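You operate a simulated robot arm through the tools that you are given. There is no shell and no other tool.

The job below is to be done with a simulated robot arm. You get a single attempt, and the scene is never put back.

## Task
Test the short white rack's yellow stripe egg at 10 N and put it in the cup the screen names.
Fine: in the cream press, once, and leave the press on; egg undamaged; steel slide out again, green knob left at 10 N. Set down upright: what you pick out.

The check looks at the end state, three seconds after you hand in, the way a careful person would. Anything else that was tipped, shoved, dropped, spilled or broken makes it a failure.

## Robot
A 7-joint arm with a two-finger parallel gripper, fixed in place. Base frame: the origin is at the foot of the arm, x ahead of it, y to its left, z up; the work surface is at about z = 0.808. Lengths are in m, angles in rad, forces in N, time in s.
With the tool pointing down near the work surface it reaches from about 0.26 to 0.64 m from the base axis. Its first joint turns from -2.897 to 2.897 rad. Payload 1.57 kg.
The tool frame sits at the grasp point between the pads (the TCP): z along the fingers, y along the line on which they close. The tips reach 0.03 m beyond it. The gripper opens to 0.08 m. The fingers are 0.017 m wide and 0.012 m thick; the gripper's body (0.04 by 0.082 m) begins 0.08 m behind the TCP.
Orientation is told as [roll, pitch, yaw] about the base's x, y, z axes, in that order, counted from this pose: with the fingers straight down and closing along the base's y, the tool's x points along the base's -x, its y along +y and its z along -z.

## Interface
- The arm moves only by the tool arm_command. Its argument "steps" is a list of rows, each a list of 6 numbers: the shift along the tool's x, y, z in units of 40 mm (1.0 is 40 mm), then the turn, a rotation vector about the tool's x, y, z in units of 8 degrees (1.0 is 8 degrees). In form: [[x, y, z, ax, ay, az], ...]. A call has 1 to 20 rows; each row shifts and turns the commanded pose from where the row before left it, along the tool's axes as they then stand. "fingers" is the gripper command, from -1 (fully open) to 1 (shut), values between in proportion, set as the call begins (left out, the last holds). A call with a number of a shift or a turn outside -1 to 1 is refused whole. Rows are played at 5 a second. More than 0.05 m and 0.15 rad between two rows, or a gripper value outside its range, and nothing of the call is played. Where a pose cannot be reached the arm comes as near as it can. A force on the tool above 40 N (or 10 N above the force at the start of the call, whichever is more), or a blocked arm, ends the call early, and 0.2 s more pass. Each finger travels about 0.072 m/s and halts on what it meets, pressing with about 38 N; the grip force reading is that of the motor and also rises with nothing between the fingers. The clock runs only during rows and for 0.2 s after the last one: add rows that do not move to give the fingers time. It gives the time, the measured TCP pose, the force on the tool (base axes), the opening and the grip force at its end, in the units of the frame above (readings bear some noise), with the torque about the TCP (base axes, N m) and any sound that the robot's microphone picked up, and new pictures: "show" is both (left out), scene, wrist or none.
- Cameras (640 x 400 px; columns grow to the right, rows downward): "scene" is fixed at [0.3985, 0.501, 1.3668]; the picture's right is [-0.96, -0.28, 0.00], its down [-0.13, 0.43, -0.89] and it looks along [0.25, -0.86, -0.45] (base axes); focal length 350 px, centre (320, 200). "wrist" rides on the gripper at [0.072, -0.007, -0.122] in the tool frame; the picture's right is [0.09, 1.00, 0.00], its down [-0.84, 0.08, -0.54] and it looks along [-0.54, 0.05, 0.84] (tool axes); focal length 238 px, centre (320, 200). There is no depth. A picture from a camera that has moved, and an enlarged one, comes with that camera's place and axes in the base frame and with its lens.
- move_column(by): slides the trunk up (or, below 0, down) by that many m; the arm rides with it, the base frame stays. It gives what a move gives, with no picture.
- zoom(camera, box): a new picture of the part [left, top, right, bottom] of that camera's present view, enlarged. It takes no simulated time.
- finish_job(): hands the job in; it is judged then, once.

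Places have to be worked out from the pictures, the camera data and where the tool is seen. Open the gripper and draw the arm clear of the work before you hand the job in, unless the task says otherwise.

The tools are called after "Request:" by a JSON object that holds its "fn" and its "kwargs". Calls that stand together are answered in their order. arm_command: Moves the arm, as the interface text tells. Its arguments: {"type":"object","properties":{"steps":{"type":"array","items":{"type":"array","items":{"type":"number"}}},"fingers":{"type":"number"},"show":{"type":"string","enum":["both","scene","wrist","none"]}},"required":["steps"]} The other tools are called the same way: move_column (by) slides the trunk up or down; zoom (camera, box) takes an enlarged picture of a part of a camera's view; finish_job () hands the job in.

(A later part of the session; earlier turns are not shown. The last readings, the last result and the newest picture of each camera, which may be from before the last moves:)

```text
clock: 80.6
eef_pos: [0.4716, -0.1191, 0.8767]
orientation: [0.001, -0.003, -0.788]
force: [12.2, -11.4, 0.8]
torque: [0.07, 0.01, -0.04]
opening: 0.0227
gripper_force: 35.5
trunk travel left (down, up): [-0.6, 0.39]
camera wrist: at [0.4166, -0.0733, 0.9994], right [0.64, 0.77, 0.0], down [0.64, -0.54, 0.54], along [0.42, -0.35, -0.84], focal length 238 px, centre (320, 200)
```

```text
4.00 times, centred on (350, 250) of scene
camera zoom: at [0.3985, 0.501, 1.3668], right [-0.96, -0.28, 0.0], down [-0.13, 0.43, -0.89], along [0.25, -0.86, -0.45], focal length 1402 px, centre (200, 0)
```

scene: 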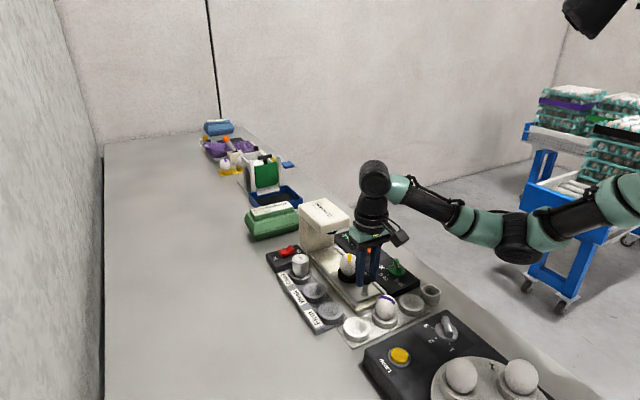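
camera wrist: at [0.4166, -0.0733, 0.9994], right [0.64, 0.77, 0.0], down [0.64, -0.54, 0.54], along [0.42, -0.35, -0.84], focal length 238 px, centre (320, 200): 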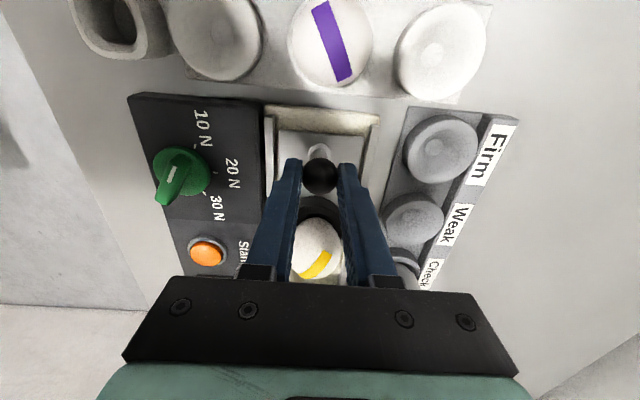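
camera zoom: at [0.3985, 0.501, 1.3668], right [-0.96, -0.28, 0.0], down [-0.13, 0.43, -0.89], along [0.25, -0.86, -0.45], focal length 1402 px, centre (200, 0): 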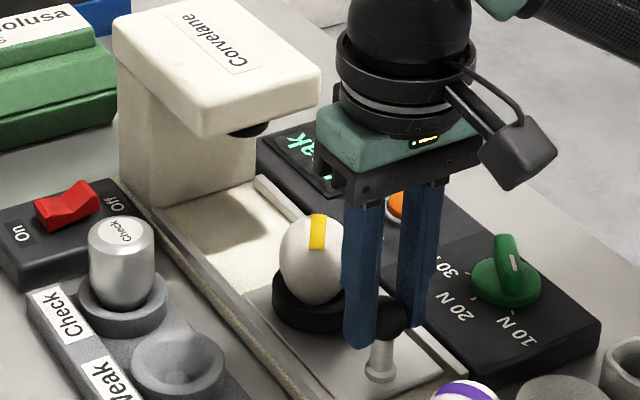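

The outer stop is felt (about 17 N), so the slide is fully out. I relieve the pull, open and rise.

Request:
{"fn": "arm_command", "kwargs": {"steps": [[-0.05, 0, 0, 0, 0, 0], [0, 0, 0, 0, 0, 0]], "show": "none"}}

Request:
{"fn": "arm_command", "kwargs": {"steps": [[0, 0, 0, 0, 0, 0], [0, 0, 0, 0, 0, 0], [0, 0, -0.3, 0, 0, 0], [0, 0, -0.6, 0, 0, 0], [0, 0, -0.7, 0, 0, 0], [0, 0, -0.7, 0, 0, 0], [0, 0, 0, 0, 0, 0], [0, 0, 0, 0, 0, 0]], "fingers": 0.0, "show": "both"}}

Request:
{"fn": "zoom", "kwargs": {"camera": "scene", "box": [290, 220, 390, 320]}}

Request:
{"fn": "zoom", "kwargs": {"camera": "wrist", "box": [230, 60, 470, 260]}}

```text
clock: 81.2
eef_pos: [0.4732, -0.1193, 0.8779]
orientation: [-0.002, 0.0, -0.786]
force: [5.1, -7.4, 0.3]
torque: [-0.72, -0.67, 0.01]
opening: 0.023
gripper_force: 35.5
trunk travel left (down, up): [-0.6, 0.39]
```

```text
clock: 83.0
eef_pos: [0.4713, -0.1184, 0.9712]
orientation: [0.002, 0.0, -0.786]
force: [0.0, -0.8, -0.3]
torque: [-0.01, 0.01, 0.01]
opening: 0.0402
gripper_force: 0.1
trunk travel left (down, up): [-0.6, 0.39]
camera wrist: at [0.4156, -0.0737, 1.093], right [0.64, 0.77, 0.0], down [0.65, -0.54, 0.54], along [0.42, -0.35, -0.84], focal length 238 px, centre (320, 200)
```

scene: 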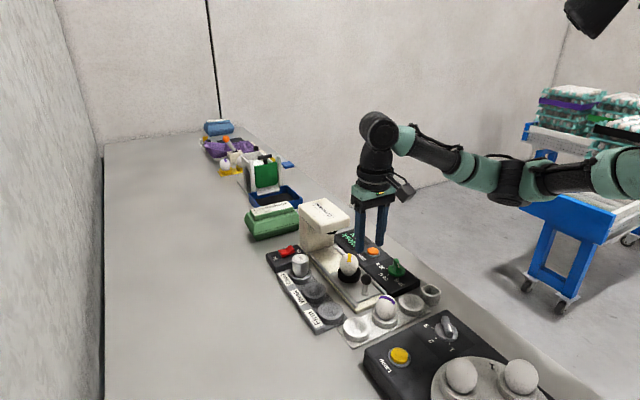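
wrist: 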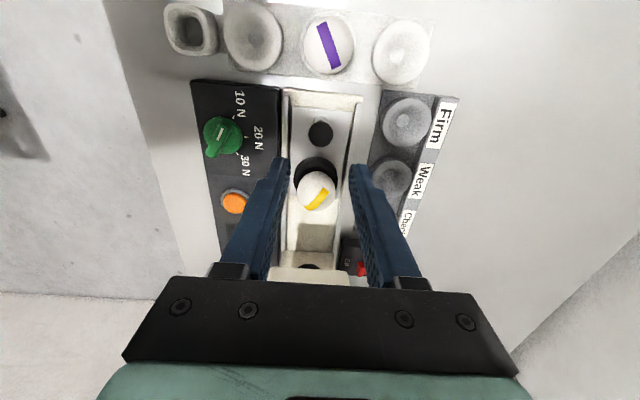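

```text
4.00 times, centred on (340, 270) of scene
camera zoom: at [0.3985, 0.501, 1.3668], right [-0.96, -0.28, 0.0], down [-0.13, 0.43, -0.89], along [0.25, -0.86, -0.45], focal length 1402 px, centre (240, -80)
```

zoom: 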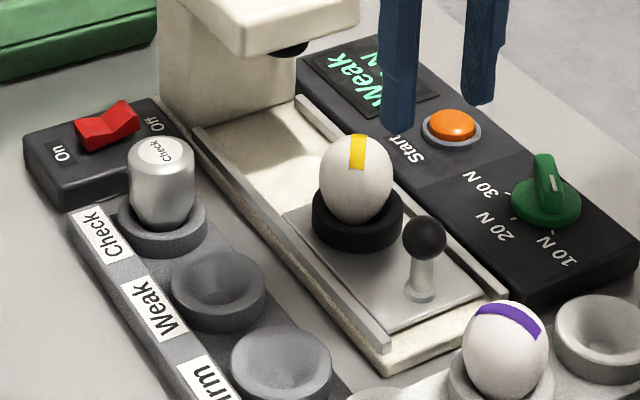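

```text
2.00 times, centred on (350, 160) of wrist
camera zoom: at [0.4156, -0.0737, 1.093], right [0.64, 0.77, 0.0], down [0.65, -0.54, 0.54], along [0.42, -0.35, -0.84], focal length 477 px, centre (260, 280)
```

zoom: 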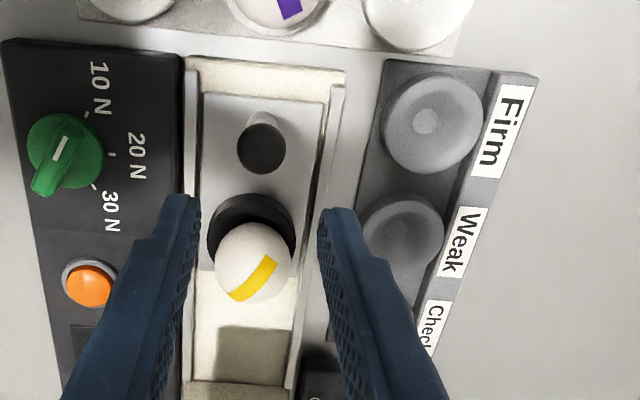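

Slide is out at its original place, egg upright, knob at 10 N. The Weak cup is at about (0.585, −0.096). I move above the egg in the black cup with the fingers opened to 62 mm.

Request:
{"fn": "arm_command", "kwargs": {"steps": [[-0.43, 0.01, 0, 0, 0, 0], [-0.43, 0.01, 0, 0, 0, 0], [-0.43, 0.01, 0, 0, 0, 0], [-0.43, 0, 0, 0, 0, 0], [0, 0, 0.5, 0, 0, 0], [0, 0, 0.4, 0, 0, 0], [0, 0, 0, 0, 0, 0], [0, 0, 0, 0, 0, 0]], "fingers": -0.55, "show": "both"}}

Request:
{"fn": "zoom", "kwargs": {"camera": "wrist", "box": [220, 70, 420, 240]}}

Request:
{"fn": "zoom", "kwargs": {"camera": "scene", "box": [290, 210, 400, 310]}}

```text
clock: 84.8
eef_pos: [0.5209, -0.1663, 0.931]
orientation: [-0.001, 0.002, -0.787]
force: [1.0, 0.8, 0.0]
torque: [-0.01, 0.01, 0.03]
opening: 0.0621
gripper_force: 0.1
trunk travel left (down, up): [-0.6, 0.39]
camera wrist: at [0.4648, -0.1213, 1.0539], right [0.64, 0.77, 0.0], down [0.65, -0.54, 0.54], along [0.42, -0.35, -0.84], focal length 238 px, centre (320, 200)
```

scene: 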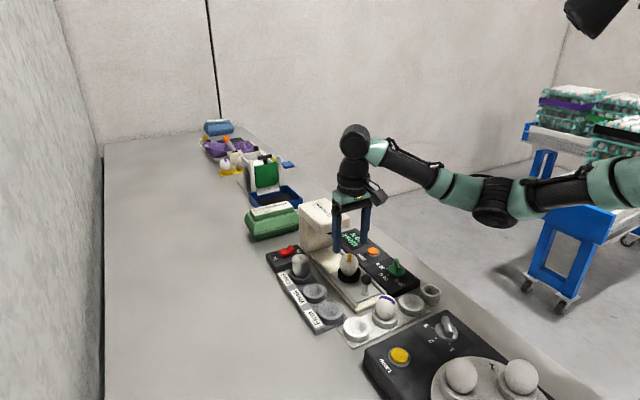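
wrist: 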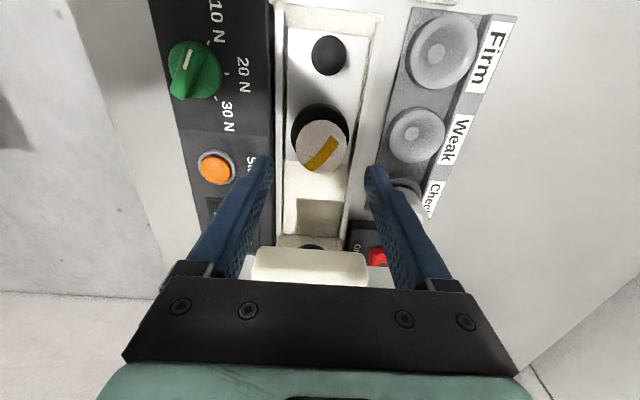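

```text
2.35 times, centred on (320, 155) of wrist
camera zoom: at [0.4648, -0.1213, 1.0539], right [0.64, 0.77, 0.0], down [0.65, -0.54, 0.54], along [0.42, -0.35, -0.84], focal length 561 px, centre (320, 306)
```

zoom: 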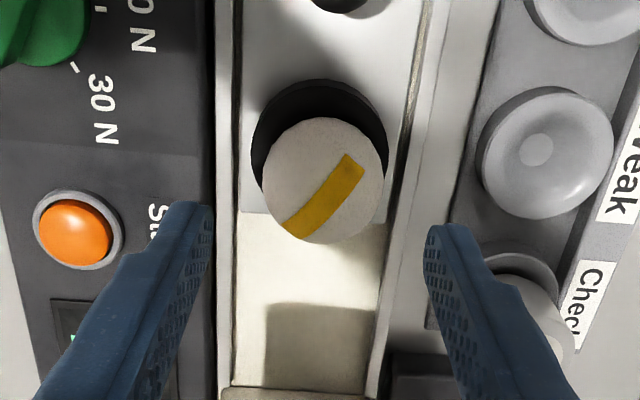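

```text
4.00 times, centred on (345, 260) of scene
camera zoom: at [0.3985, 0.501, 1.3668], right [-0.96, -0.28, 0.0], down [-0.13, 0.43, -0.89], along [0.25, -0.86, -0.45], focal length 1402 px, centre (220, -40)
```

zoom: 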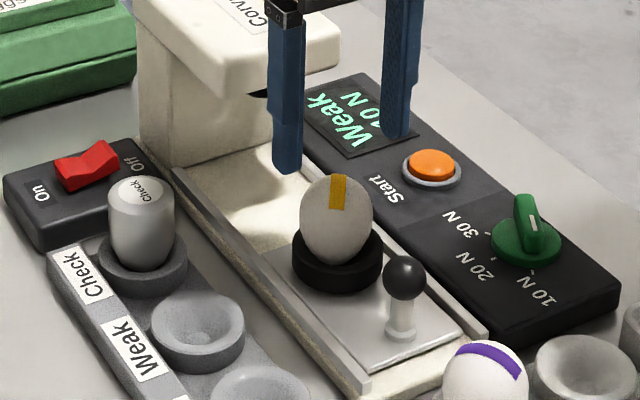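

The egg is right under the tool. I descend to the same grip height as before (TCP z ≈ 0.878).

Request:
{"fn": "arm_command", "kwargs": {"steps": [[0, 0, 0.4, 0, 0, 0], [0, 0, 0.5, 0, 0, 0], [0, 0, 0.325, 0, 0, 0], [0, 0, 0.1, 0, 0, 0], [0, 0, 0, 0, 0, 0], [0, 0, 0, 0, 0, 0]], "show": "wrist"}}

Request:
{"fn": "zoom", "kwargs": {"camera": "wrist", "box": [220, 70, 420, 240]}}

Request:
{"fn": "zoom", "kwargs": {"camera": "scene", "box": [310, 220, 390, 300]}}

```text
clock: 86.2
eef_pos: [0.5223, -0.1655, 0.8813]
orientation: [0.0, -0.001, -0.785]
force: [0.2, 0.5, 0.0]
torque: [-0.05, -0.03, 0.0]
opening: 0.062
gripper_force: 0.1
trunk travel left (down, up): [-0.6, 0.39]
camera wrist: at [0.4653, -0.1198, 1.0031], right [0.64, 0.77, 0.0], down [0.65, -0.54, 0.54], along [0.42, -0.35, -0.84], focal length 238 px, centre (320, 200)
```

wrist: 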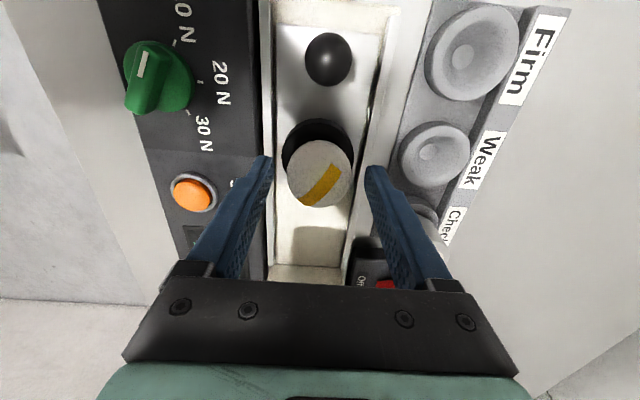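

```text
2.35 times, centred on (320, 155) of wrist
camera zoom: at [0.4653, -0.1198, 1.0031], right [0.64, 0.77, 0.0], down [0.65, -0.54, 0.54], along [0.42, -0.35, -0.84], focal length 561 px, centre (320, 306)
```

zoom: 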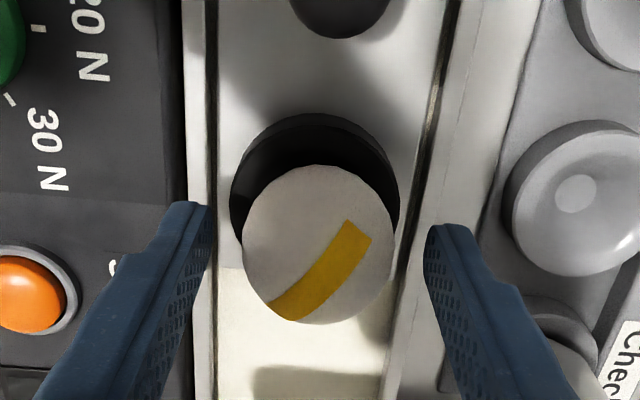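

```text
5.00 times, centred on (350, 260) of scene
camera zoom: at [0.3985, 0.501, 1.3668], right [-0.96, -0.28, 0.0], down [-0.13, 0.43, -0.89], along [0.25, -0.86, -0.45], focal length 1752 px, centre (170, -100)
```

zoom: 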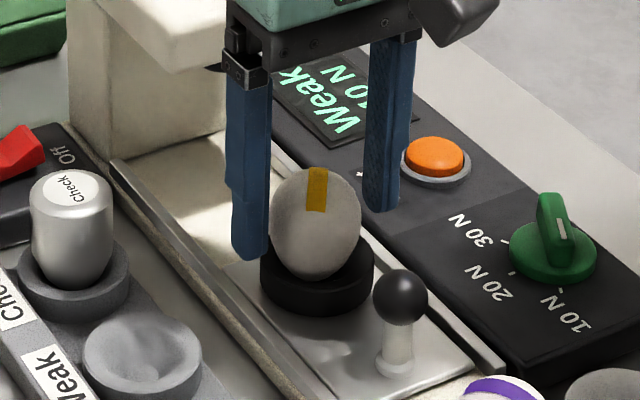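

Egg is centred between the fingers. I lower 3 mm and close gently in steps as before.

Request:
{"fn": "arm_command", "kwargs": {"steps": [[0, 0, 0.08, 0, 0, 0], [0, 0, 0, 0, 0, 0], [0, 0, 0, 0, 0, 0]], "fingers": -0.15, "show": "none"}}

Request:
{"fn": "arm_command", "kwargs": {"steps": [[0, 0, 0, 0, 0, 0], [0, 0, 0, 0, 0, 0]], "fingers": -0.1, "show": "none"}}

Request:
{"fn": "arm_command", "kwargs": {"steps": [[0, 0, 0, 0, 0, 0], [0, 0, 0, 0, 0, 0]], "fingers": -0.08, "show": "none"}}

```text
clock: 87.0
eef_pos: [0.5213, -0.1657, 0.8773]
orientation: [0.0, 0.001, -0.785]
force: [0.1, 0.2, -0.1]
torque: [-0.01, -0.03, -0.02]
opening: 0.0461
gripper_force: 0.0
trunk travel left (down, up): [-0.6, 0.39]
```

```text
clock: 87.6
eef_pos: [0.5209, -0.1657, 0.8776]
orientation: [0.0, 0.001, -0.785]
force: [-0.2, 0.7, 0.5]
torque: [-0.02, 0.0, 0.0]
opening: 0.0443
gripper_force: 0.0
trunk travel left (down, up): [-0.6, 0.39]
```

```text
clock: 88.2
eef_pos: [0.5207, -0.1646, 0.878]
orientation: [0.001, 0.0, -0.785]
force: [-0.1, 0.0, -0.2]
torque: [0.01, -0.01, 0.03]
opening: 0.044
gripper_force: 0.3
trunk travel left (down, up): [-0.6, 0.39]
```

Request:
{"fn": "arm_command", "kwargs": {"steps": [[0, 0, 0, 0, 0, 0], [0, 0, 0, 0, 0, 0]], "fingers": -0.065, "show": "none"}}

```text
clock: 88.8
eef_pos: [0.5207, -0.1659, 0.8789]
orientation: [0.0, -0.001, -0.786]
force: [0.1, 0.3, 0.5]
torque: [-0.01, -0.02, 0.0]
opening: 0.0435
gripper_force: 8.0
trunk travel left (down, up): [-0.6, 0.39]
```

Both pads are on the egg at 8 N. I lift slowly.

Request:
{"fn": "arm_command", "kwargs": {"steps": [[0, 0, -0.1, 0, 0, 0], [0, 0, -0.15, 0, 0, 0], [0, 0, -0.2, 0, 0, 0], [0, 0, 0, 0, 0, 0]], "show": "wrist"}}

Request:
{"fn": "zoom", "kwargs": {"camera": "scene", "box": [310, 220, 390, 300]}}

```text
clock: 89.8
eef_pos: [0.5229, -0.166, 0.8969]
orientation: [0.0, 0.0, -0.784]
force: [-1.5, -0.2, 0.0]
torque: [0.02, 0.01, -0.03]
opening: 0.0426
gripper_force: 0.1
trunk travel left (down, up): [-0.6, 0.39]
camera wrist: at [0.4667, -0.1207, 1.0182], right [0.64, 0.77, 0.0], down [0.65, -0.54, 0.54], along [0.42, -0.35, -0.84], focal length 238 px, centre (320, 200)
```

wrist: 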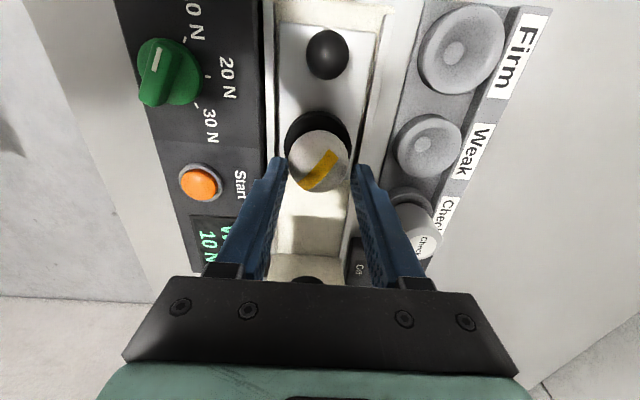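

```text
5.00 times, centred on (350, 260) of scene
camera zoom: at [0.3985, 0.501, 1.3668], right [-0.96, -0.28, 0.0], down [-0.13, 0.43, -0.89], along [0.25, -0.86, -0.45], focal length 1752 px, centre (170, -100)
```

zoom: 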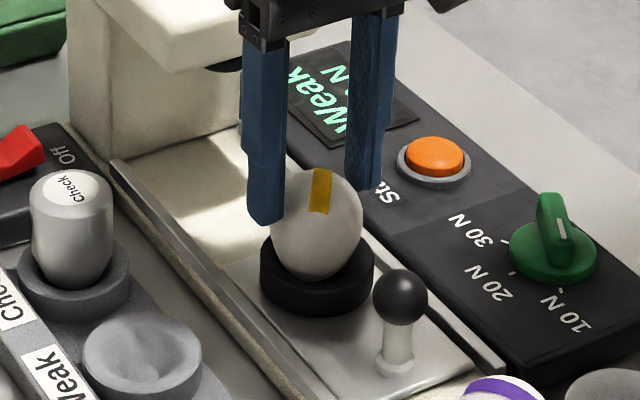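

The egg slipped out of the grip and stayed in the cup — the pads were above its widest point. I open again and look at it from here before gripping lower.

Request:
{"fn": "arm_command", "kwargs": {"steps": [[0, 0, 0, 0, 0, 0], [0, 0, 0, 0, 0, 0], [0, 0, 0, 0, 0, 0]], "fingers": -0.55, "show": "wrist"}}

Request:
{"fn": "zoom", "kwargs": {"camera": "wrist", "box": [220, 70, 420, 240]}}

Request:
{"fn": "zoom", "kwargs": {"camera": "scene", "box": [325, 235, 375, 285]}}

```text
clock: 90.6
eef_pos: [0.5224, -0.1656, 0.8952]
orientation: [-0.001, 0.0, -0.784]
force: [-0.1, -0.3, -0.2]
torque: [-0.04, -0.03, 0.04]
opening: 0.0621
gripper_force: 0.1
trunk travel left (down, up): [-0.6, 0.39]
camera wrist: at [0.4668, -0.1206, 1.0179], right [0.64, 0.77, 0.0], down [0.65, -0.54, 0.54], along [0.42, -0.35, -0.84], focal length 238 px, centre (320, 200)
```

wrist: 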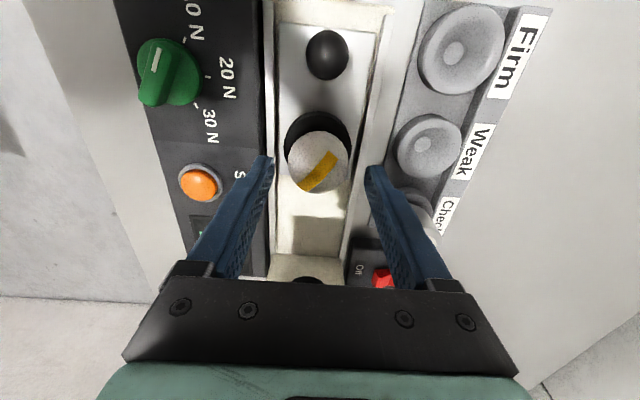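

```text
2.35 times, centred on (320, 155) of wrist
camera zoom: at [0.4668, -0.1206, 1.0179], right [0.64, 0.77, 0.0], down [0.65, -0.54, 0.54], along [0.42, -0.35, -0.84], focal length 561 px, centre (320, 306)
```

zoom: 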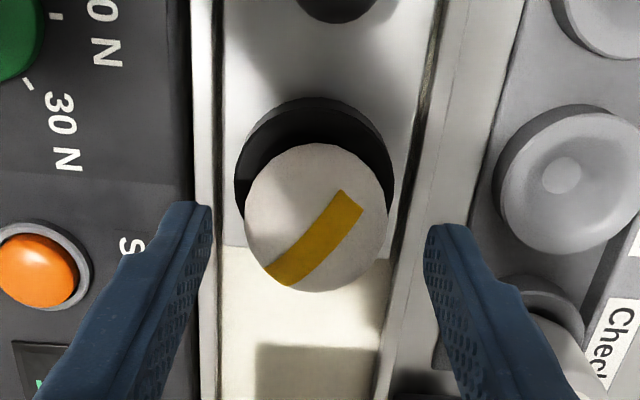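

```text
8.00 times, centred on (350, 260) of scene
camera zoom: at [0.3985, 0.501, 1.3668], right [-0.96, -0.28, 0.0], down [-0.13, 0.43, -0.89], along [0.25, -0.86, -0.45], focal length 2803 px, centre (80, -280)
```

zoom: 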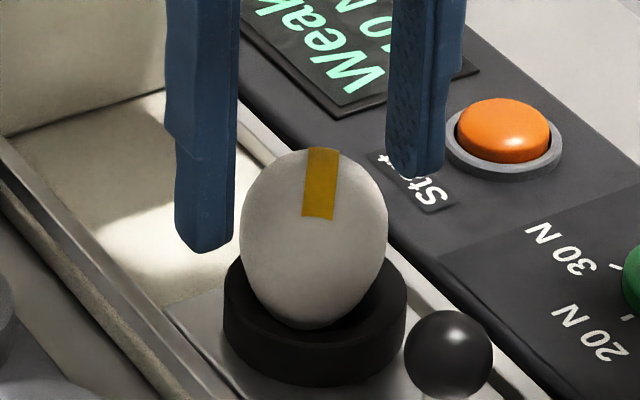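

The egg is intact and upright, centre about (0.5205, −0.167, 0.856). I'll grip about 7 mm lower this time (tips z ≈ 0.841, still above the rim) after a small centring shift.

Request:
{"fn": "arm_command", "kwargs": {"steps": [[0.025, -0.04, 0, 0, 0, 0], [0, 0, 0.3, 0, 0, 0], [0, 0, 0.3, 0, 0, 0], [0, 0, 0, 0, 0, 0], [0, 0, 0, 0, 0, 0]], "show": "wrist"}}

Request:
{"fn": "zoom", "kwargs": {"camera": "wrist", "box": [220, 70, 420, 240]}}

Request:
{"fn": "zoom", "kwargs": {"camera": "scene", "box": [325, 235, 375, 285]}}

```text
clock: 91.8
eef_pos: [0.5187, -0.1651, 0.8721]
orientation: [-0.001, 0.001, -0.785]
force: [0.7, 0.9, -0.1]
torque: [-0.02, -0.02, -0.01]
opening: 0.0623
gripper_force: 0.1
trunk travel left (down, up): [-0.6, 0.39]
camera wrist: at [0.4636, -0.1196, 0.9935], right [0.64, 0.77, 0.0], down [0.65, -0.54, 0.54], along [0.42, -0.35, -0.84], focal length 238 px, centre (320, 200)
```

wrist: 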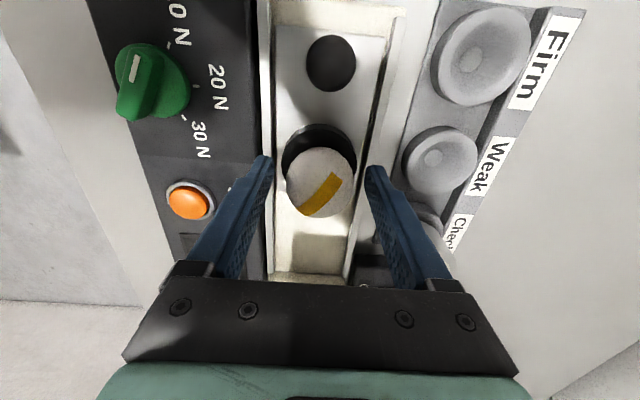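

```text
2.35 times, centred on (320, 155) of wrist
camera zoom: at [0.4636, -0.1196, 0.9935], right [0.64, 0.77, 0.0], down [0.65, -0.54, 0.54], along [0.42, -0.35, -0.84], focal length 561 px, centre (320, 306)
```

zoom: 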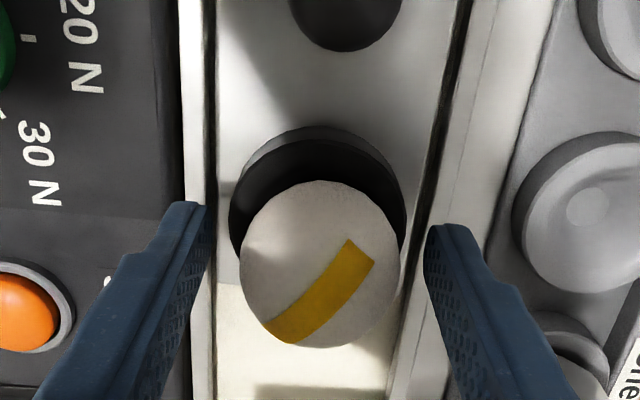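

```text
8.00 times, centred on (350, 260) of scene
camera zoom: at [0.3985, 0.501, 1.3668], right [-0.96, -0.28, 0.0], down [-0.13, 0.43, -0.89], along [0.25, -0.86, -0.45], focal length 2803 px, centre (80, -280)
```

zoom: 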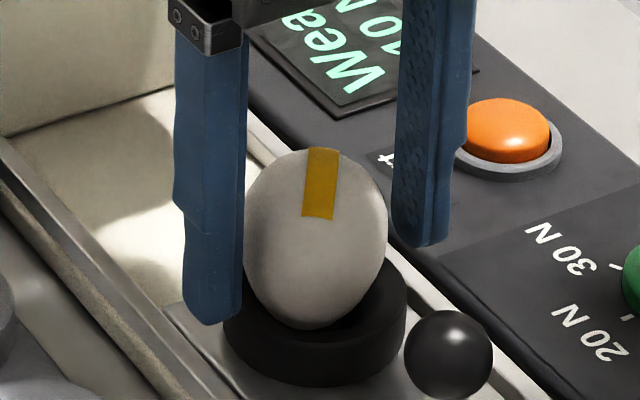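

Egg is centred within about 2 mm. I nudge and close in steps again.

Request:
{"fn": "arm_command", "kwargs": {"steps": [[-0.03, 0.01, 0.02, 0, 0, 0], [0, 0, 0, 0, 0, 0], [0, 0, 0, 0, 0, 0]], "fingers": -0.15, "show": "none"}}

Request:
{"fn": "arm_command", "kwargs": {"steps": [[0, 0, 0, 0, 0, 0], [0, 0, 0, 0, 0, 0]], "fingers": -0.1, "show": "none"}}

Request:
{"fn": "arm_command", "kwargs": {"steps": [[0, 0, 0, 0, 0, 0], [0, 0, 0, 0, 0, 0]], "fingers": -0.08, "show": "none"}}

```text
clock: 92.6
eef_pos: [0.52, -0.1651, 0.8703]
orientation: [0.002, 0.0, -0.788]
force: [-0.2, 0.4, -0.7]
torque: [0.01, -0.01, 0.0]
opening: 0.0459
gripper_force: 0.1
trunk travel left (down, up): [-0.6, 0.39]
```

```text
clock: 93.2
eef_pos: [0.5209, -0.1662, 0.8704]
orientation: [-0.001, -0.001, -0.787]
force: [-0.1, 0.3, 0.2]
torque: [-0.03, 0.02, 0.0]
opening: 0.0439
gripper_force: 0.2
trunk travel left (down, up): [-0.6, 0.39]
```

```text
clock: 93.8
eef_pos: [0.521, -0.1661, 0.8703]
orientation: [-0.001, -0.001, -0.786]
force: [0.3, -0.3, 0.6]
torque: [0.0, -0.02, 0.0]
opening: 0.0439
gripper_force: 0.3
trunk travel left (down, up): [-0.6, 0.39]
```

Request:
{"fn": "arm_command", "kwargs": {"steps": [[0, 0, 0, 0, 0, 0], [0, 0, 0, 0, 0, 0]], "fingers": -0.065, "show": "none"}}

Request:
{"fn": "zoom", "kwargs": {"camera": "wrist", "box": [220, 70, 420, 240]}}

```text
clock: 94.4
eef_pos: [0.5196, -0.165, 0.8695]
orientation: [-0.001, 0.0, -0.785]
force: [-0.3, 0.0, 0.9]
torque: [0.02, 0.01, -0.03]
opening: 0.0434
gripper_force: 1.0
trunk travel left (down, up): [-0.6, 0.39]
```

```text
2.35 times, centred on (320, 155) of wrist
camera zoom: at [0.4648, -0.1206, 0.9926], right [0.64, 0.77, 0.0], down [0.65, -0.54, 0.54], along [0.42, -0.35, -0.84], focal length 561 px, centre (320, 306)
```

zoom: 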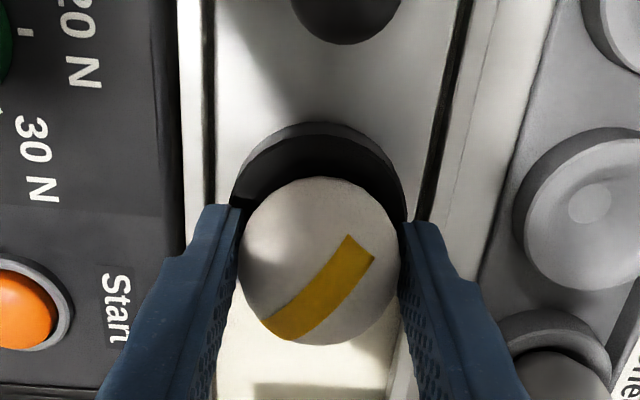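

Request:
{"fn": "arm_command", "kwargs": {"steps": [[0, 0, 0, 0, 0, 0], [0, 0, 0, 0, 0, 0]], "fingers": -0.055, "show": "none"}}

```text
clock: 95.0
eef_pos: [0.5204, -0.1666, 0.8693]
orientation: [0.0, -0.001, -0.786]
force: [-0.1, -0.6, 0.4]
torque: [-0.02, 0.0, 0.0]
opening: 0.0434
gripper_force: 0.6
trunk travel left (down, up): [-0.6, 0.39]
```

Request:
{"fn": "arm_command", "kwargs": {"steps": [[0, 0, 0, 0, 0, 0], [0, 0, 0, 0, 0, 0]], "fingers": -0.05, "show": "wrist"}}

Request:
{"fn": "zoom", "kwargs": {"camera": "wrist", "box": [270, 130, 370, 230]}}

```text
clock: 95.6
eef_pos: [0.5203, -0.1668, 0.8696]
orientation: [0.0, 0.0, -0.784]
force: [-0.6, 0.2, -0.4]
torque: [-0.04, 0.07, 0.03]
opening: 0.0433
gripper_force: 7.4
trunk travel left (down, up): [-0.6, 0.39]
camera wrist: at [0.4648, -0.1206, 0.9926], right [0.64, 0.77, 0.0], down [0.65, -0.54, 0.54], along [0.42, -0.35, -0.84], focal length 238 px, centre (320, 200)
```

wrist: 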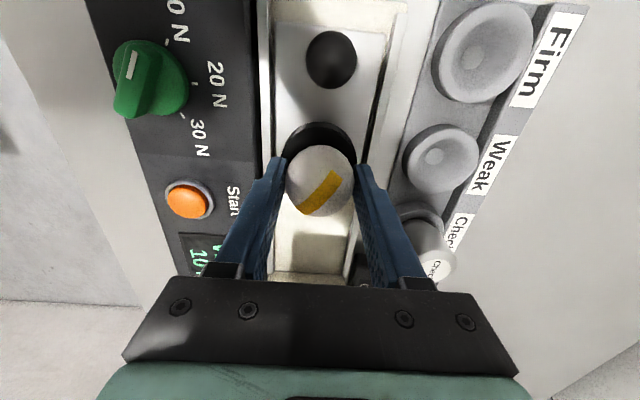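

```text
4.00 times, centred on (320, 180) of wrist
camera zoom: at [0.4648, -0.1206, 0.9926], right [0.64, 0.77, 0.0], down [0.65, -0.54, 0.54], along [0.42, -0.35, -0.84], focal length 953 px, centre (320, 280)
```

zoom: 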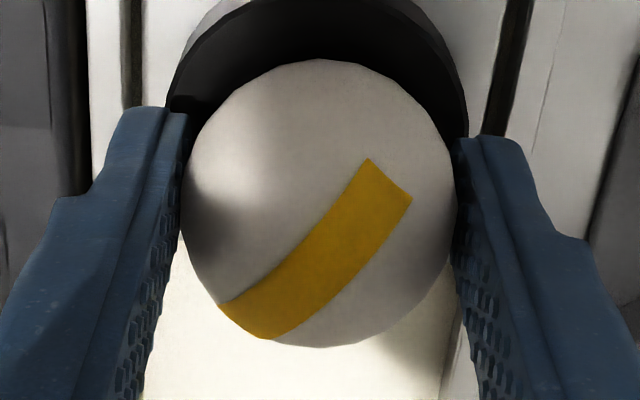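

Request:
{"fn": "arm_command", "kwargs": {"steps": [[0, 0, 0, 0, 0, 0], [0, 0, 0, 0, 0, 0]], "fingers": -0.045, "show": "none"}}

```text
clock: 96.2
eef_pos: [0.5211, -0.167, 0.8697]
orientation: [0.001, 0.0, -0.784]
force: [-0.1, -0.3, 0.5]
torque: [0.0, 0.02, -0.01]
opening: 0.0432
gripper_force: 9.4
trunk travel left (down, up): [-0.6, 0.39]
```

Grip force is 9.4 N, as on the first carry. I lift slowly about 10 mm and check that the egg follows.

Request:
{"fn": "arm_command", "kwargs": {"steps": [[0, 0, -0.06, 0, 0, 0], [0, 0, -0.08, 0, 0, 0], [0, 0, -0.1, 0, 0, 0], [0, 0, 0, 0, 0, 0]], "show": "none"}}

Request:
{"fn": "zoom", "kwargs": {"camera": "scene", "box": [325, 235, 375, 285]}}

Request:
{"fn": "zoom", "kwargs": {"camera": "wrist", "box": [220, 70, 420, 240]}}

```text
clock: 97.2
eef_pos: [0.52, -0.1658, 0.879]
orientation: [0.0, 0.001, -0.782]
force: [-0.6, 0.5, -1.1]
torque: [0.01, 0.01, 0.0]
opening: 0.043
gripper_force: 9.1
trunk travel left (down, up): [-0.6, 0.39]
```

```text
8.00 times, centred on (350, 260) of scene
camera zoom: at [0.3985, 0.501, 1.3668], right [-0.96, -0.28, 0.0], down [-0.13, 0.43, -0.89], along [0.25, -0.86, -0.45], focal length 2803 px, centre (80, -280)
```

zoom: 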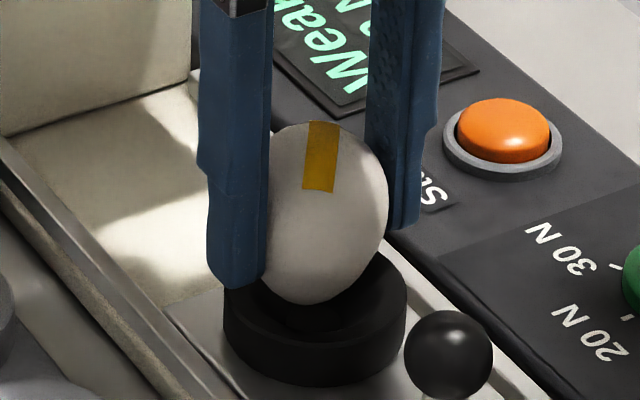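

```text
2.35 times, centred on (320, 155) of wrist
camera zoom: at [0.4653, -0.1206, 1.002], right [0.64, 0.77, 0.0], down [0.65, -0.54, 0.54], along [0.42, -0.35, -0.84], focal length 561 px, centre (320, 306)
```

zoom: 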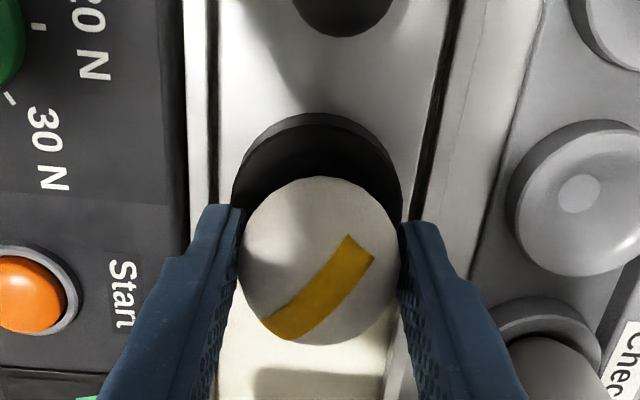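

The egg follows firmly this time. I raise it and move over toward the Weak cup at about (0.584, −0.0955).

Request:
{"fn": "arm_command", "kwargs": {"steps": [[0, 0, -0.3, 0, 0, 0], [0, 0, -0.5, 0, 0, 0], [0, 0, -0.5, 0, 0, 0], [0, 0, -0.35, 0, 0, 0], [0.01, 0.2, 0, 0, 0, 0], [0.02, 0.4, 0, 0, 0, 0], [0.03, 0.45, 0, 0, 0, 0], [0.03, 0.45, 0, 0, 0, 0], [0.02, 0.4, 0, 0, 0, 0], [0.02, 0.3, 0, 0, 0, 0], [0.005, 0.18, 0, 0, 0, 0], [0, 0, 0, 0, 0, 0], [0, 0, 0, 0, 0, 0]], "show": "both"}}

Request:
{"fn": "zoom", "kwargs": {"camera": "scene", "box": [270, 220, 370, 320]}}

Request:
{"fn": "zoom", "kwargs": {"camera": "wrist", "box": [220, 70, 420, 240]}}

```text
clock: 100.0
eef_pos: [0.5858, -0.0934, 0.946]
orientation: [0.001, 0.001, -0.785]
force: [0.0, 0.1, -0.2]
torque: [0.03, 0.01, 0.0]
opening: 0.043
gripper_force: 9.4
trunk travel left (down, up): [-0.6, 0.39]
camera wrist: at [0.5299, -0.0482, 1.0682], right [0.64, 0.77, 0.0], down [0.65, -0.54, 0.54], along [0.42, -0.35, -0.84], focal length 238 px, centre (320, 200)
```

scene: 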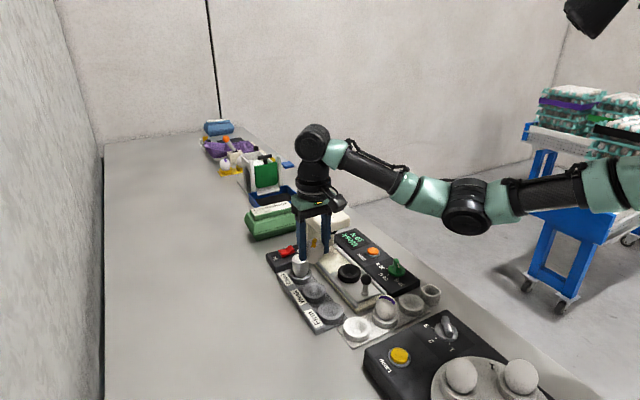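
wrist: 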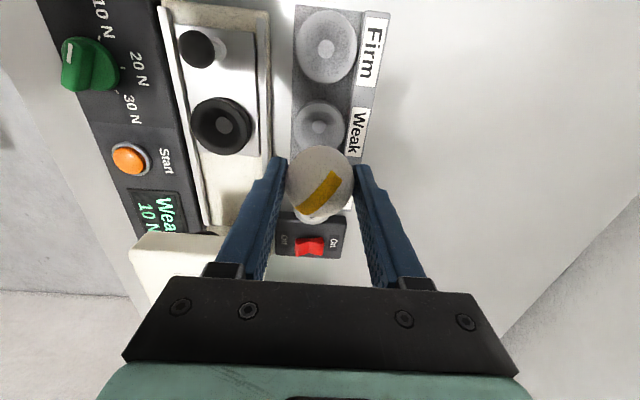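

```text
4.00 times, centred on (320, 270) of scene
camera zoom: at [0.3985, 0.501, 1.3668], right [-0.96, -0.28, 0.0], down [-0.13, 0.43, -0.89], along [0.25, -0.86, -0.45], focal length 1402 px, centre (320, -80)
```

zoom: 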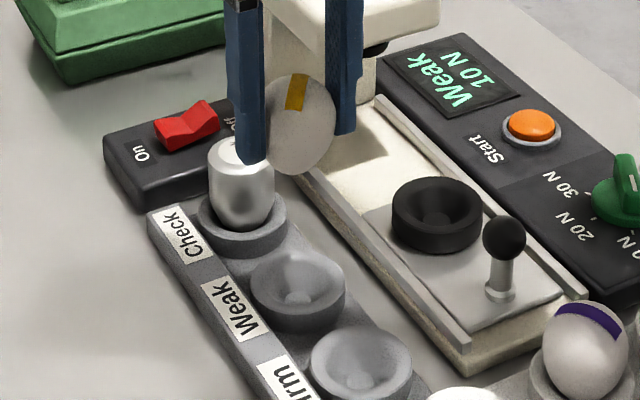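

```text
2.35 times, centred on (320, 155) of wrist
camera zoom: at [0.5299, -0.0482, 1.0682], right [0.64, 0.77, 0.0], down [0.65, -0.54, 0.54], along [0.42, -0.35, -0.84], focal length 561 px, centre (320, 306)
```

zoom: 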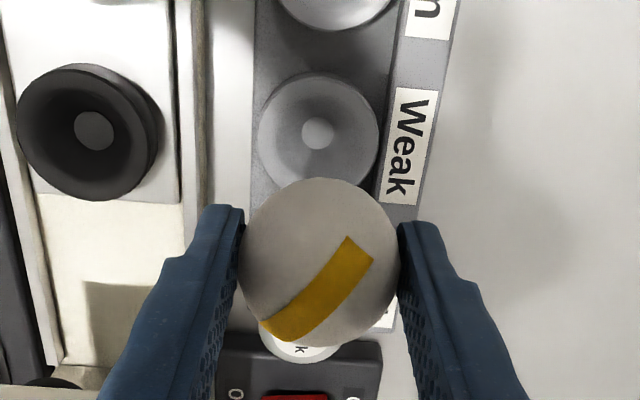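

The egg is nearly over the Weak cup (centre about (0.5845, −0.0945)). I adjust 1 mm and descend part way, then check alignment.

Request:
{"fn": "arm_command", "kwargs": {"steps": [[0.01, -0.03, 0.3, 0, 0, 0], [0, 0, 0.5, 0, 0, 0], [0, 0, 0.5, 0, 0, 0], [0, 0, 0.3, 0, 0, 0], [0, 0, 0, 0, 0, 0], [0, 0, 0, 0, 0, 0]], "show": "both"}}

Request:
{"fn": "zoom", "kwargs": {"camera": "scene", "box": [280, 240, 350, 310]}}

Request:
{"fn": "zoom", "kwargs": {"camera": "wrist", "box": [220, 70, 420, 240]}}

```text
clock: 101.4
eef_pos: [0.582, -0.0926, 0.8823]
orientation: [-0.001, 0.0, -0.785]
force: [0.0, -0.4, -0.9]
torque: [-0.03, -0.02, -0.06]
opening: 0.043
gripper_force: 8.9
trunk travel left (down, up): [-0.6, 0.39]
camera wrist: at [0.527, -0.0489, 1.0036], right [0.64, 0.77, 0.0], down [0.65, -0.54, 0.54], along [0.42, -0.35, -0.84], focal length 238 px, centre (320, 200)
```

scene: 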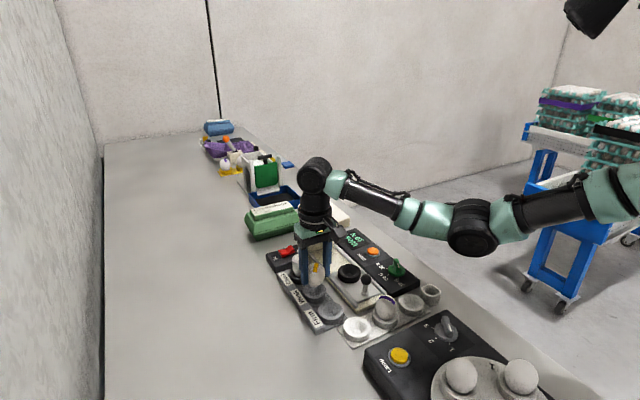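
wrist: 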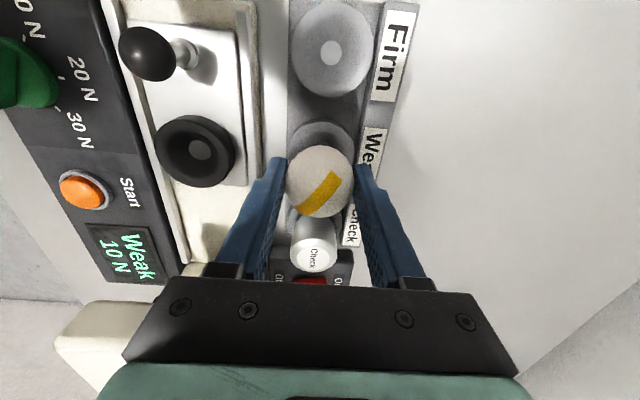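

```text
5.71 times, centred on (315, 275) of scene
camera zoom: at [0.3985, 0.501, 1.3668], right [-0.96, -0.28, 0.0], down [-0.13, 0.43, -0.89], along [0.25, -0.86, -0.45], focal length 2002 px, centre (349, -229)
```

zoom: 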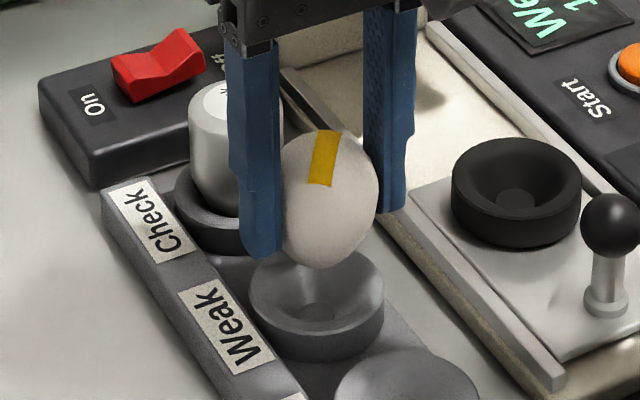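

```text
2.35 times, centred on (320, 155) of wrist
camera zoom: at [0.527, -0.0489, 1.0036], right [0.64, 0.77, 0.0], down [0.65, -0.54, 0.54], along [0.42, -0.35, -0.84], focal length 561 px, centre (320, 306)
```

zoom: 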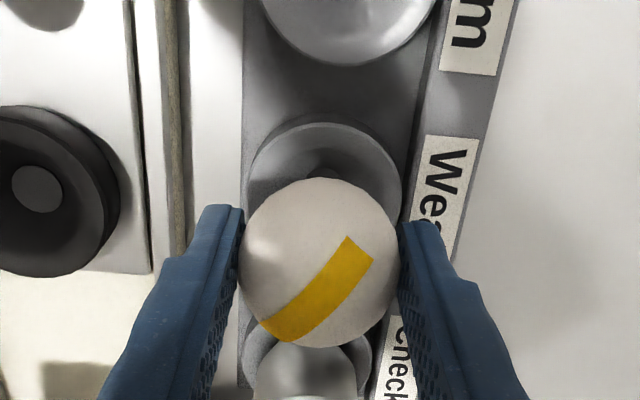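

The Weak cup centre comes out about 1.5 mm toward tool +y and 1 mm toward −x. I apply that and lower to TCP z ≈ 0.865.

Request:
{"fn": "arm_command", "kwargs": {"steps": [[-0.03, 0.04, 0, 0, 0, 0], [0, 0, 0.15, 0, 0, 0], [0, 0, 0.15, 0, 0, 0], [0, 0, 0.1, 0, 0, 0], [0, 0, 0, 0, 0, 0], [0, 0, 0, 0, 0, 0]], "show": "none"}}

Request:
{"fn": "zoom", "kwargs": {"camera": "scene", "box": [280, 240, 350, 310]}}

Request:
{"fn": "zoom", "kwargs": {"camera": "wrist", "box": [220, 70, 420, 240]}}

```text
clock: 102.8
eef_pos: [0.5846, -0.0941, 0.8662]
orientation: [0.0, 0.0, -0.785]
force: [1.5, -1.2, -0.7]
torque: [-0.02, 0.02, 0.01]
opening: 0.043
gripper_force: 9.2
trunk travel left (down, up): [-0.6, 0.39]
```

```text
5.71 times, centred on (315, 275) of scene
camera zoom: at [0.3985, 0.501, 1.3668], right [-0.96, -0.28, 0.0], down [-0.13, 0.43, -0.89], along [0.25, -0.86, -0.45], focal length 2002 px, centre (349, -229)
```

zoom: 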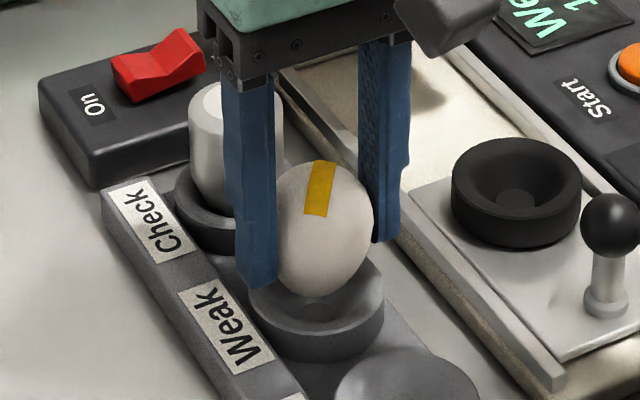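

```text
2.35 times, centred on (320, 155) of wrist
camera zoom: at [0.5292, -0.0494, 0.988], right [0.64, 0.77, 0.0], down [0.65, -0.54, 0.54], along [0.42, -0.35, -0.84], focal length 561 px, centre (320, 306)
```

zoom: 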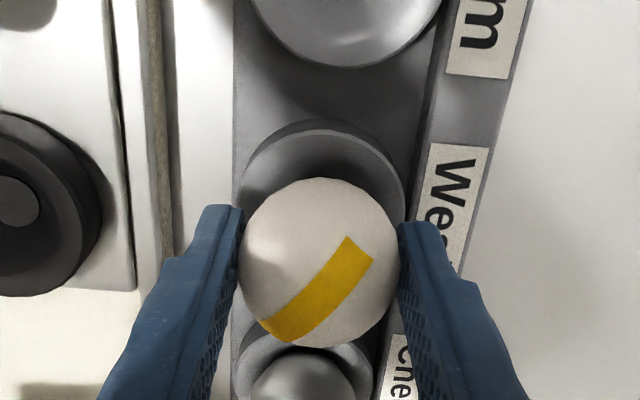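

Well aligned (about 1 mm). I continue down in small steps watching the vertical force.

Request:
{"fn": "arm_command", "kwargs": {"steps": [[0.02, 0, 0.05, 0, 0, 0], [0, 0, 0.06, 0, 0, 0], [0, 0, 0, 0, 0, 0], [0, 0, 0, 0, 0, 0]], "show": "none"}}

Request:
{"fn": "arm_command", "kwargs": {"steps": [[0, 0, 0.05, 0, 0, 0], [0, 0, 0, 0, 0, 0]], "show": "none"}}

```text
clock: 103.8
eef_pos: [0.5832, -0.0948, 0.8618]
orientation: [0.0, 0.0, -0.785]
force: [-0.3, -0.1, -0.1]
torque: [0.0, -0.01, -0.02]
opening: 0.0432
gripper_force: 9.0
trunk travel left (down, up): [-0.6, 0.39]
```

```text
clock: 104.4
eef_pos: [0.5847, -0.0946, 0.8597]
orientation: [0.0, 0.0, -0.786]
force: [0.1, -0.4, -0.4]
torque: [0.0, -0.01, -0.01]
opening: 0.043
gripper_force: 8.8
trunk travel left (down, up): [-0.6, 0.39]
```

Request:
{"fn": "arm_command", "kwargs": {"steps": [[0, 0, 0.04, 0, 0, 0], [0, 0, 0, 0, 0, 0]], "show": "none"}}

Request:
{"fn": "zoom", "kwargs": {"camera": "scene", "box": [290, 250, 340, 300]}}

```text
clock: 105.0
eef_pos: [0.584, -0.0942, 0.8582]
orientation: [0.0, 0.0, -0.784]
force: [-0.1, 1.0, -1.0]
torque: [0.0, 0.0, -0.03]
opening: 0.0431
gripper_force: 9.0
trunk travel left (down, up): [-0.6, 0.39]
```

```text
8.00 times, centred on (315, 275) of scene
camera zoom: at [0.3985, 0.501, 1.3668], right [-0.96, -0.28, 0.0], down [-0.13, 0.43, -0.89], along [0.25, -0.86, -0.45], focal length 2803 px, centre (360, -400)
```

zoom: 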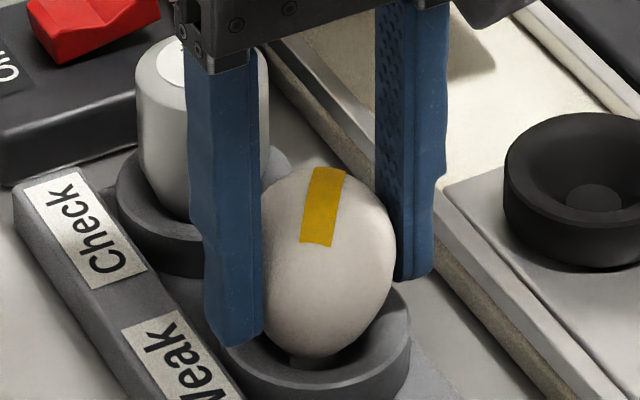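

No contact yet; the tips are about z 0.828. I continue 1.5–2 mm at a time.

Request:
{"fn": "arm_command", "kwargs": {"steps": [[0, 0, 0.04, 0, 0, 0], [0, 0, 0, 0, 0, 0]], "show": "none"}}

Request:
{"fn": "zoom", "kwargs": {"camera": "wrist", "box": [220, 70, 420, 240]}}

```text
clock: 105.6
eef_pos: [0.5838, -0.0955, 0.8561]
orientation: [0.0, 0.002, -0.787]
force: [-0.6, -0.5, -0.4]
torque: [-0.02, 0.02, -0.06]
opening: 0.043
gripper_force: 8.9
trunk travel left (down, up): [-0.6, 0.39]
```

```text
2.35 times, centred on (320, 155) of wrist
camera zoom: at [0.5288, -0.0499, 0.9781], right [0.64, 0.77, 0.0], down [0.65, -0.54, 0.54], along [0.42, -0.35, -0.84], focal length 561 px, centre (320, 306)
```

zoom: 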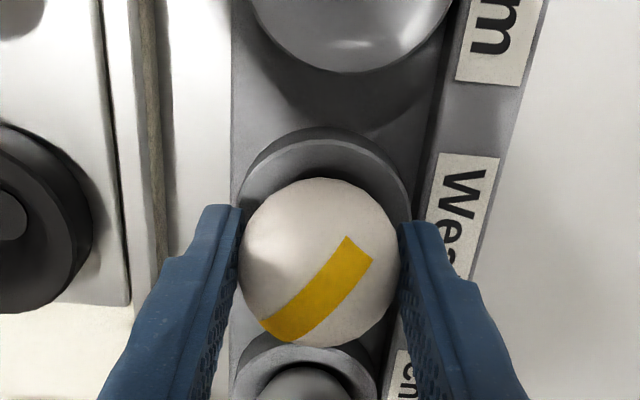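

Request:
{"fn": "arm_command", "kwargs": {"steps": [[0.02, 0.01, 0.04, 0, 0, 0], [0, 0, 0, 0, 0, 0]], "show": "none"}}

Request:
{"fn": "zoom", "kwargs": {"camera": "scene", "box": [290, 250, 340, 300]}}

```text
clock: 106.2
eef_pos: [0.5848, -0.0942, 0.854]
orientation: [0.001, 0.0, -0.784]
force: [-0.2, 0.6, -1.2]
torque: [0.01, -0.02, -0.01]
opening: 0.0431
gripper_force: 9.7
trunk travel left (down, up): [-0.6, 0.39]
```

```text
8.00 times, centred on (315, 275) of scene
camera zoom: at [0.3985, 0.501, 1.3668], right [-0.96, -0.28, 0.0], down [-0.13, 0.43, -0.89], along [0.25, -0.86, -0.45], focal length 2803 px, centre (360, -400)
```

zoom: 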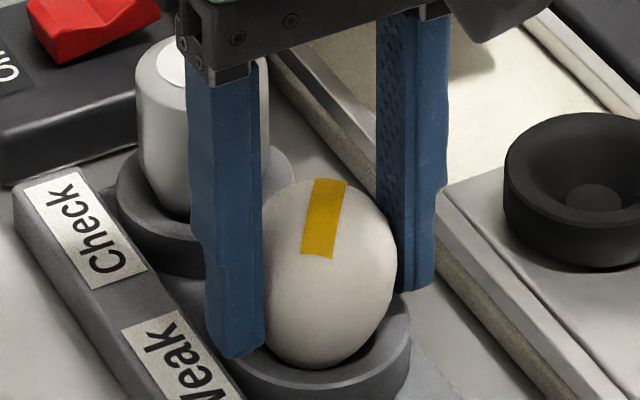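

Still no contact; egg bottom is well inside the cup. I go down 1 mm more at a time.

Request:
{"fn": "arm_command", "kwargs": {"steps": [[0, 0.02, 0.025, 0, 0, 0], [0, 0, 0, 0, 0, 0]], "show": "none"}}

Request:
{"fn": "arm_command", "kwargs": {"steps": [[0, 0, 0.025, 0, 0, 0], [0, 0, 0, 0, 0, 0]], "show": "none"}}

Request:
{"fn": "zoom", "kwargs": {"camera": "scene", "box": [290, 250, 340, 300]}}

```text
clock: 106.8
eef_pos: [0.5846, -0.0938, 0.8546]
orientation: [0.0, 0.0, -0.786]
force: [-0.9, -1.1, 1.6]
torque: [-0.06, 0.04, 0.02]
opening: 0.0431
gripper_force: 9.3
trunk travel left (down, up): [-0.6, 0.39]
```

```text
clock: 107.4
eef_pos: [0.5852, -0.0935, 0.8543]
orientation: [0.001, 0.002, -0.785]
force: [-1.4, -2.0, 2.9]
torque: [-0.03, 0.09, 0.02]
opening: 0.0431
gripper_force: 9.1
trunk travel left (down, up): [-0.6, 0.39]
```

```text
8.00 times, centred on (315, 275) of scene
camera zoom: at [0.3985, 0.501, 1.3668], right [-0.96, -0.28, 0.0], down [-0.13, 0.43, -0.89], along [0.25, -0.86, -0.45], focal length 2803 px, centre (360, -400)
```

zoom: 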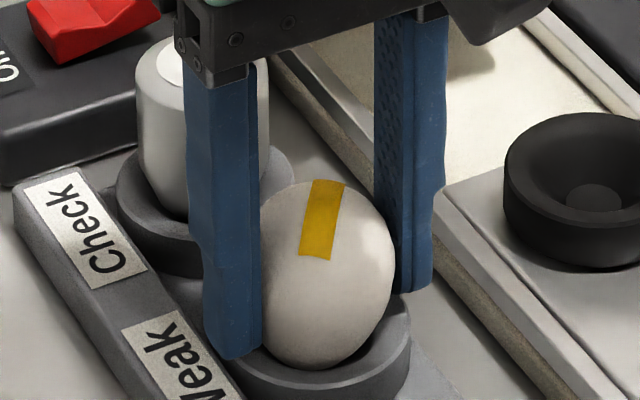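

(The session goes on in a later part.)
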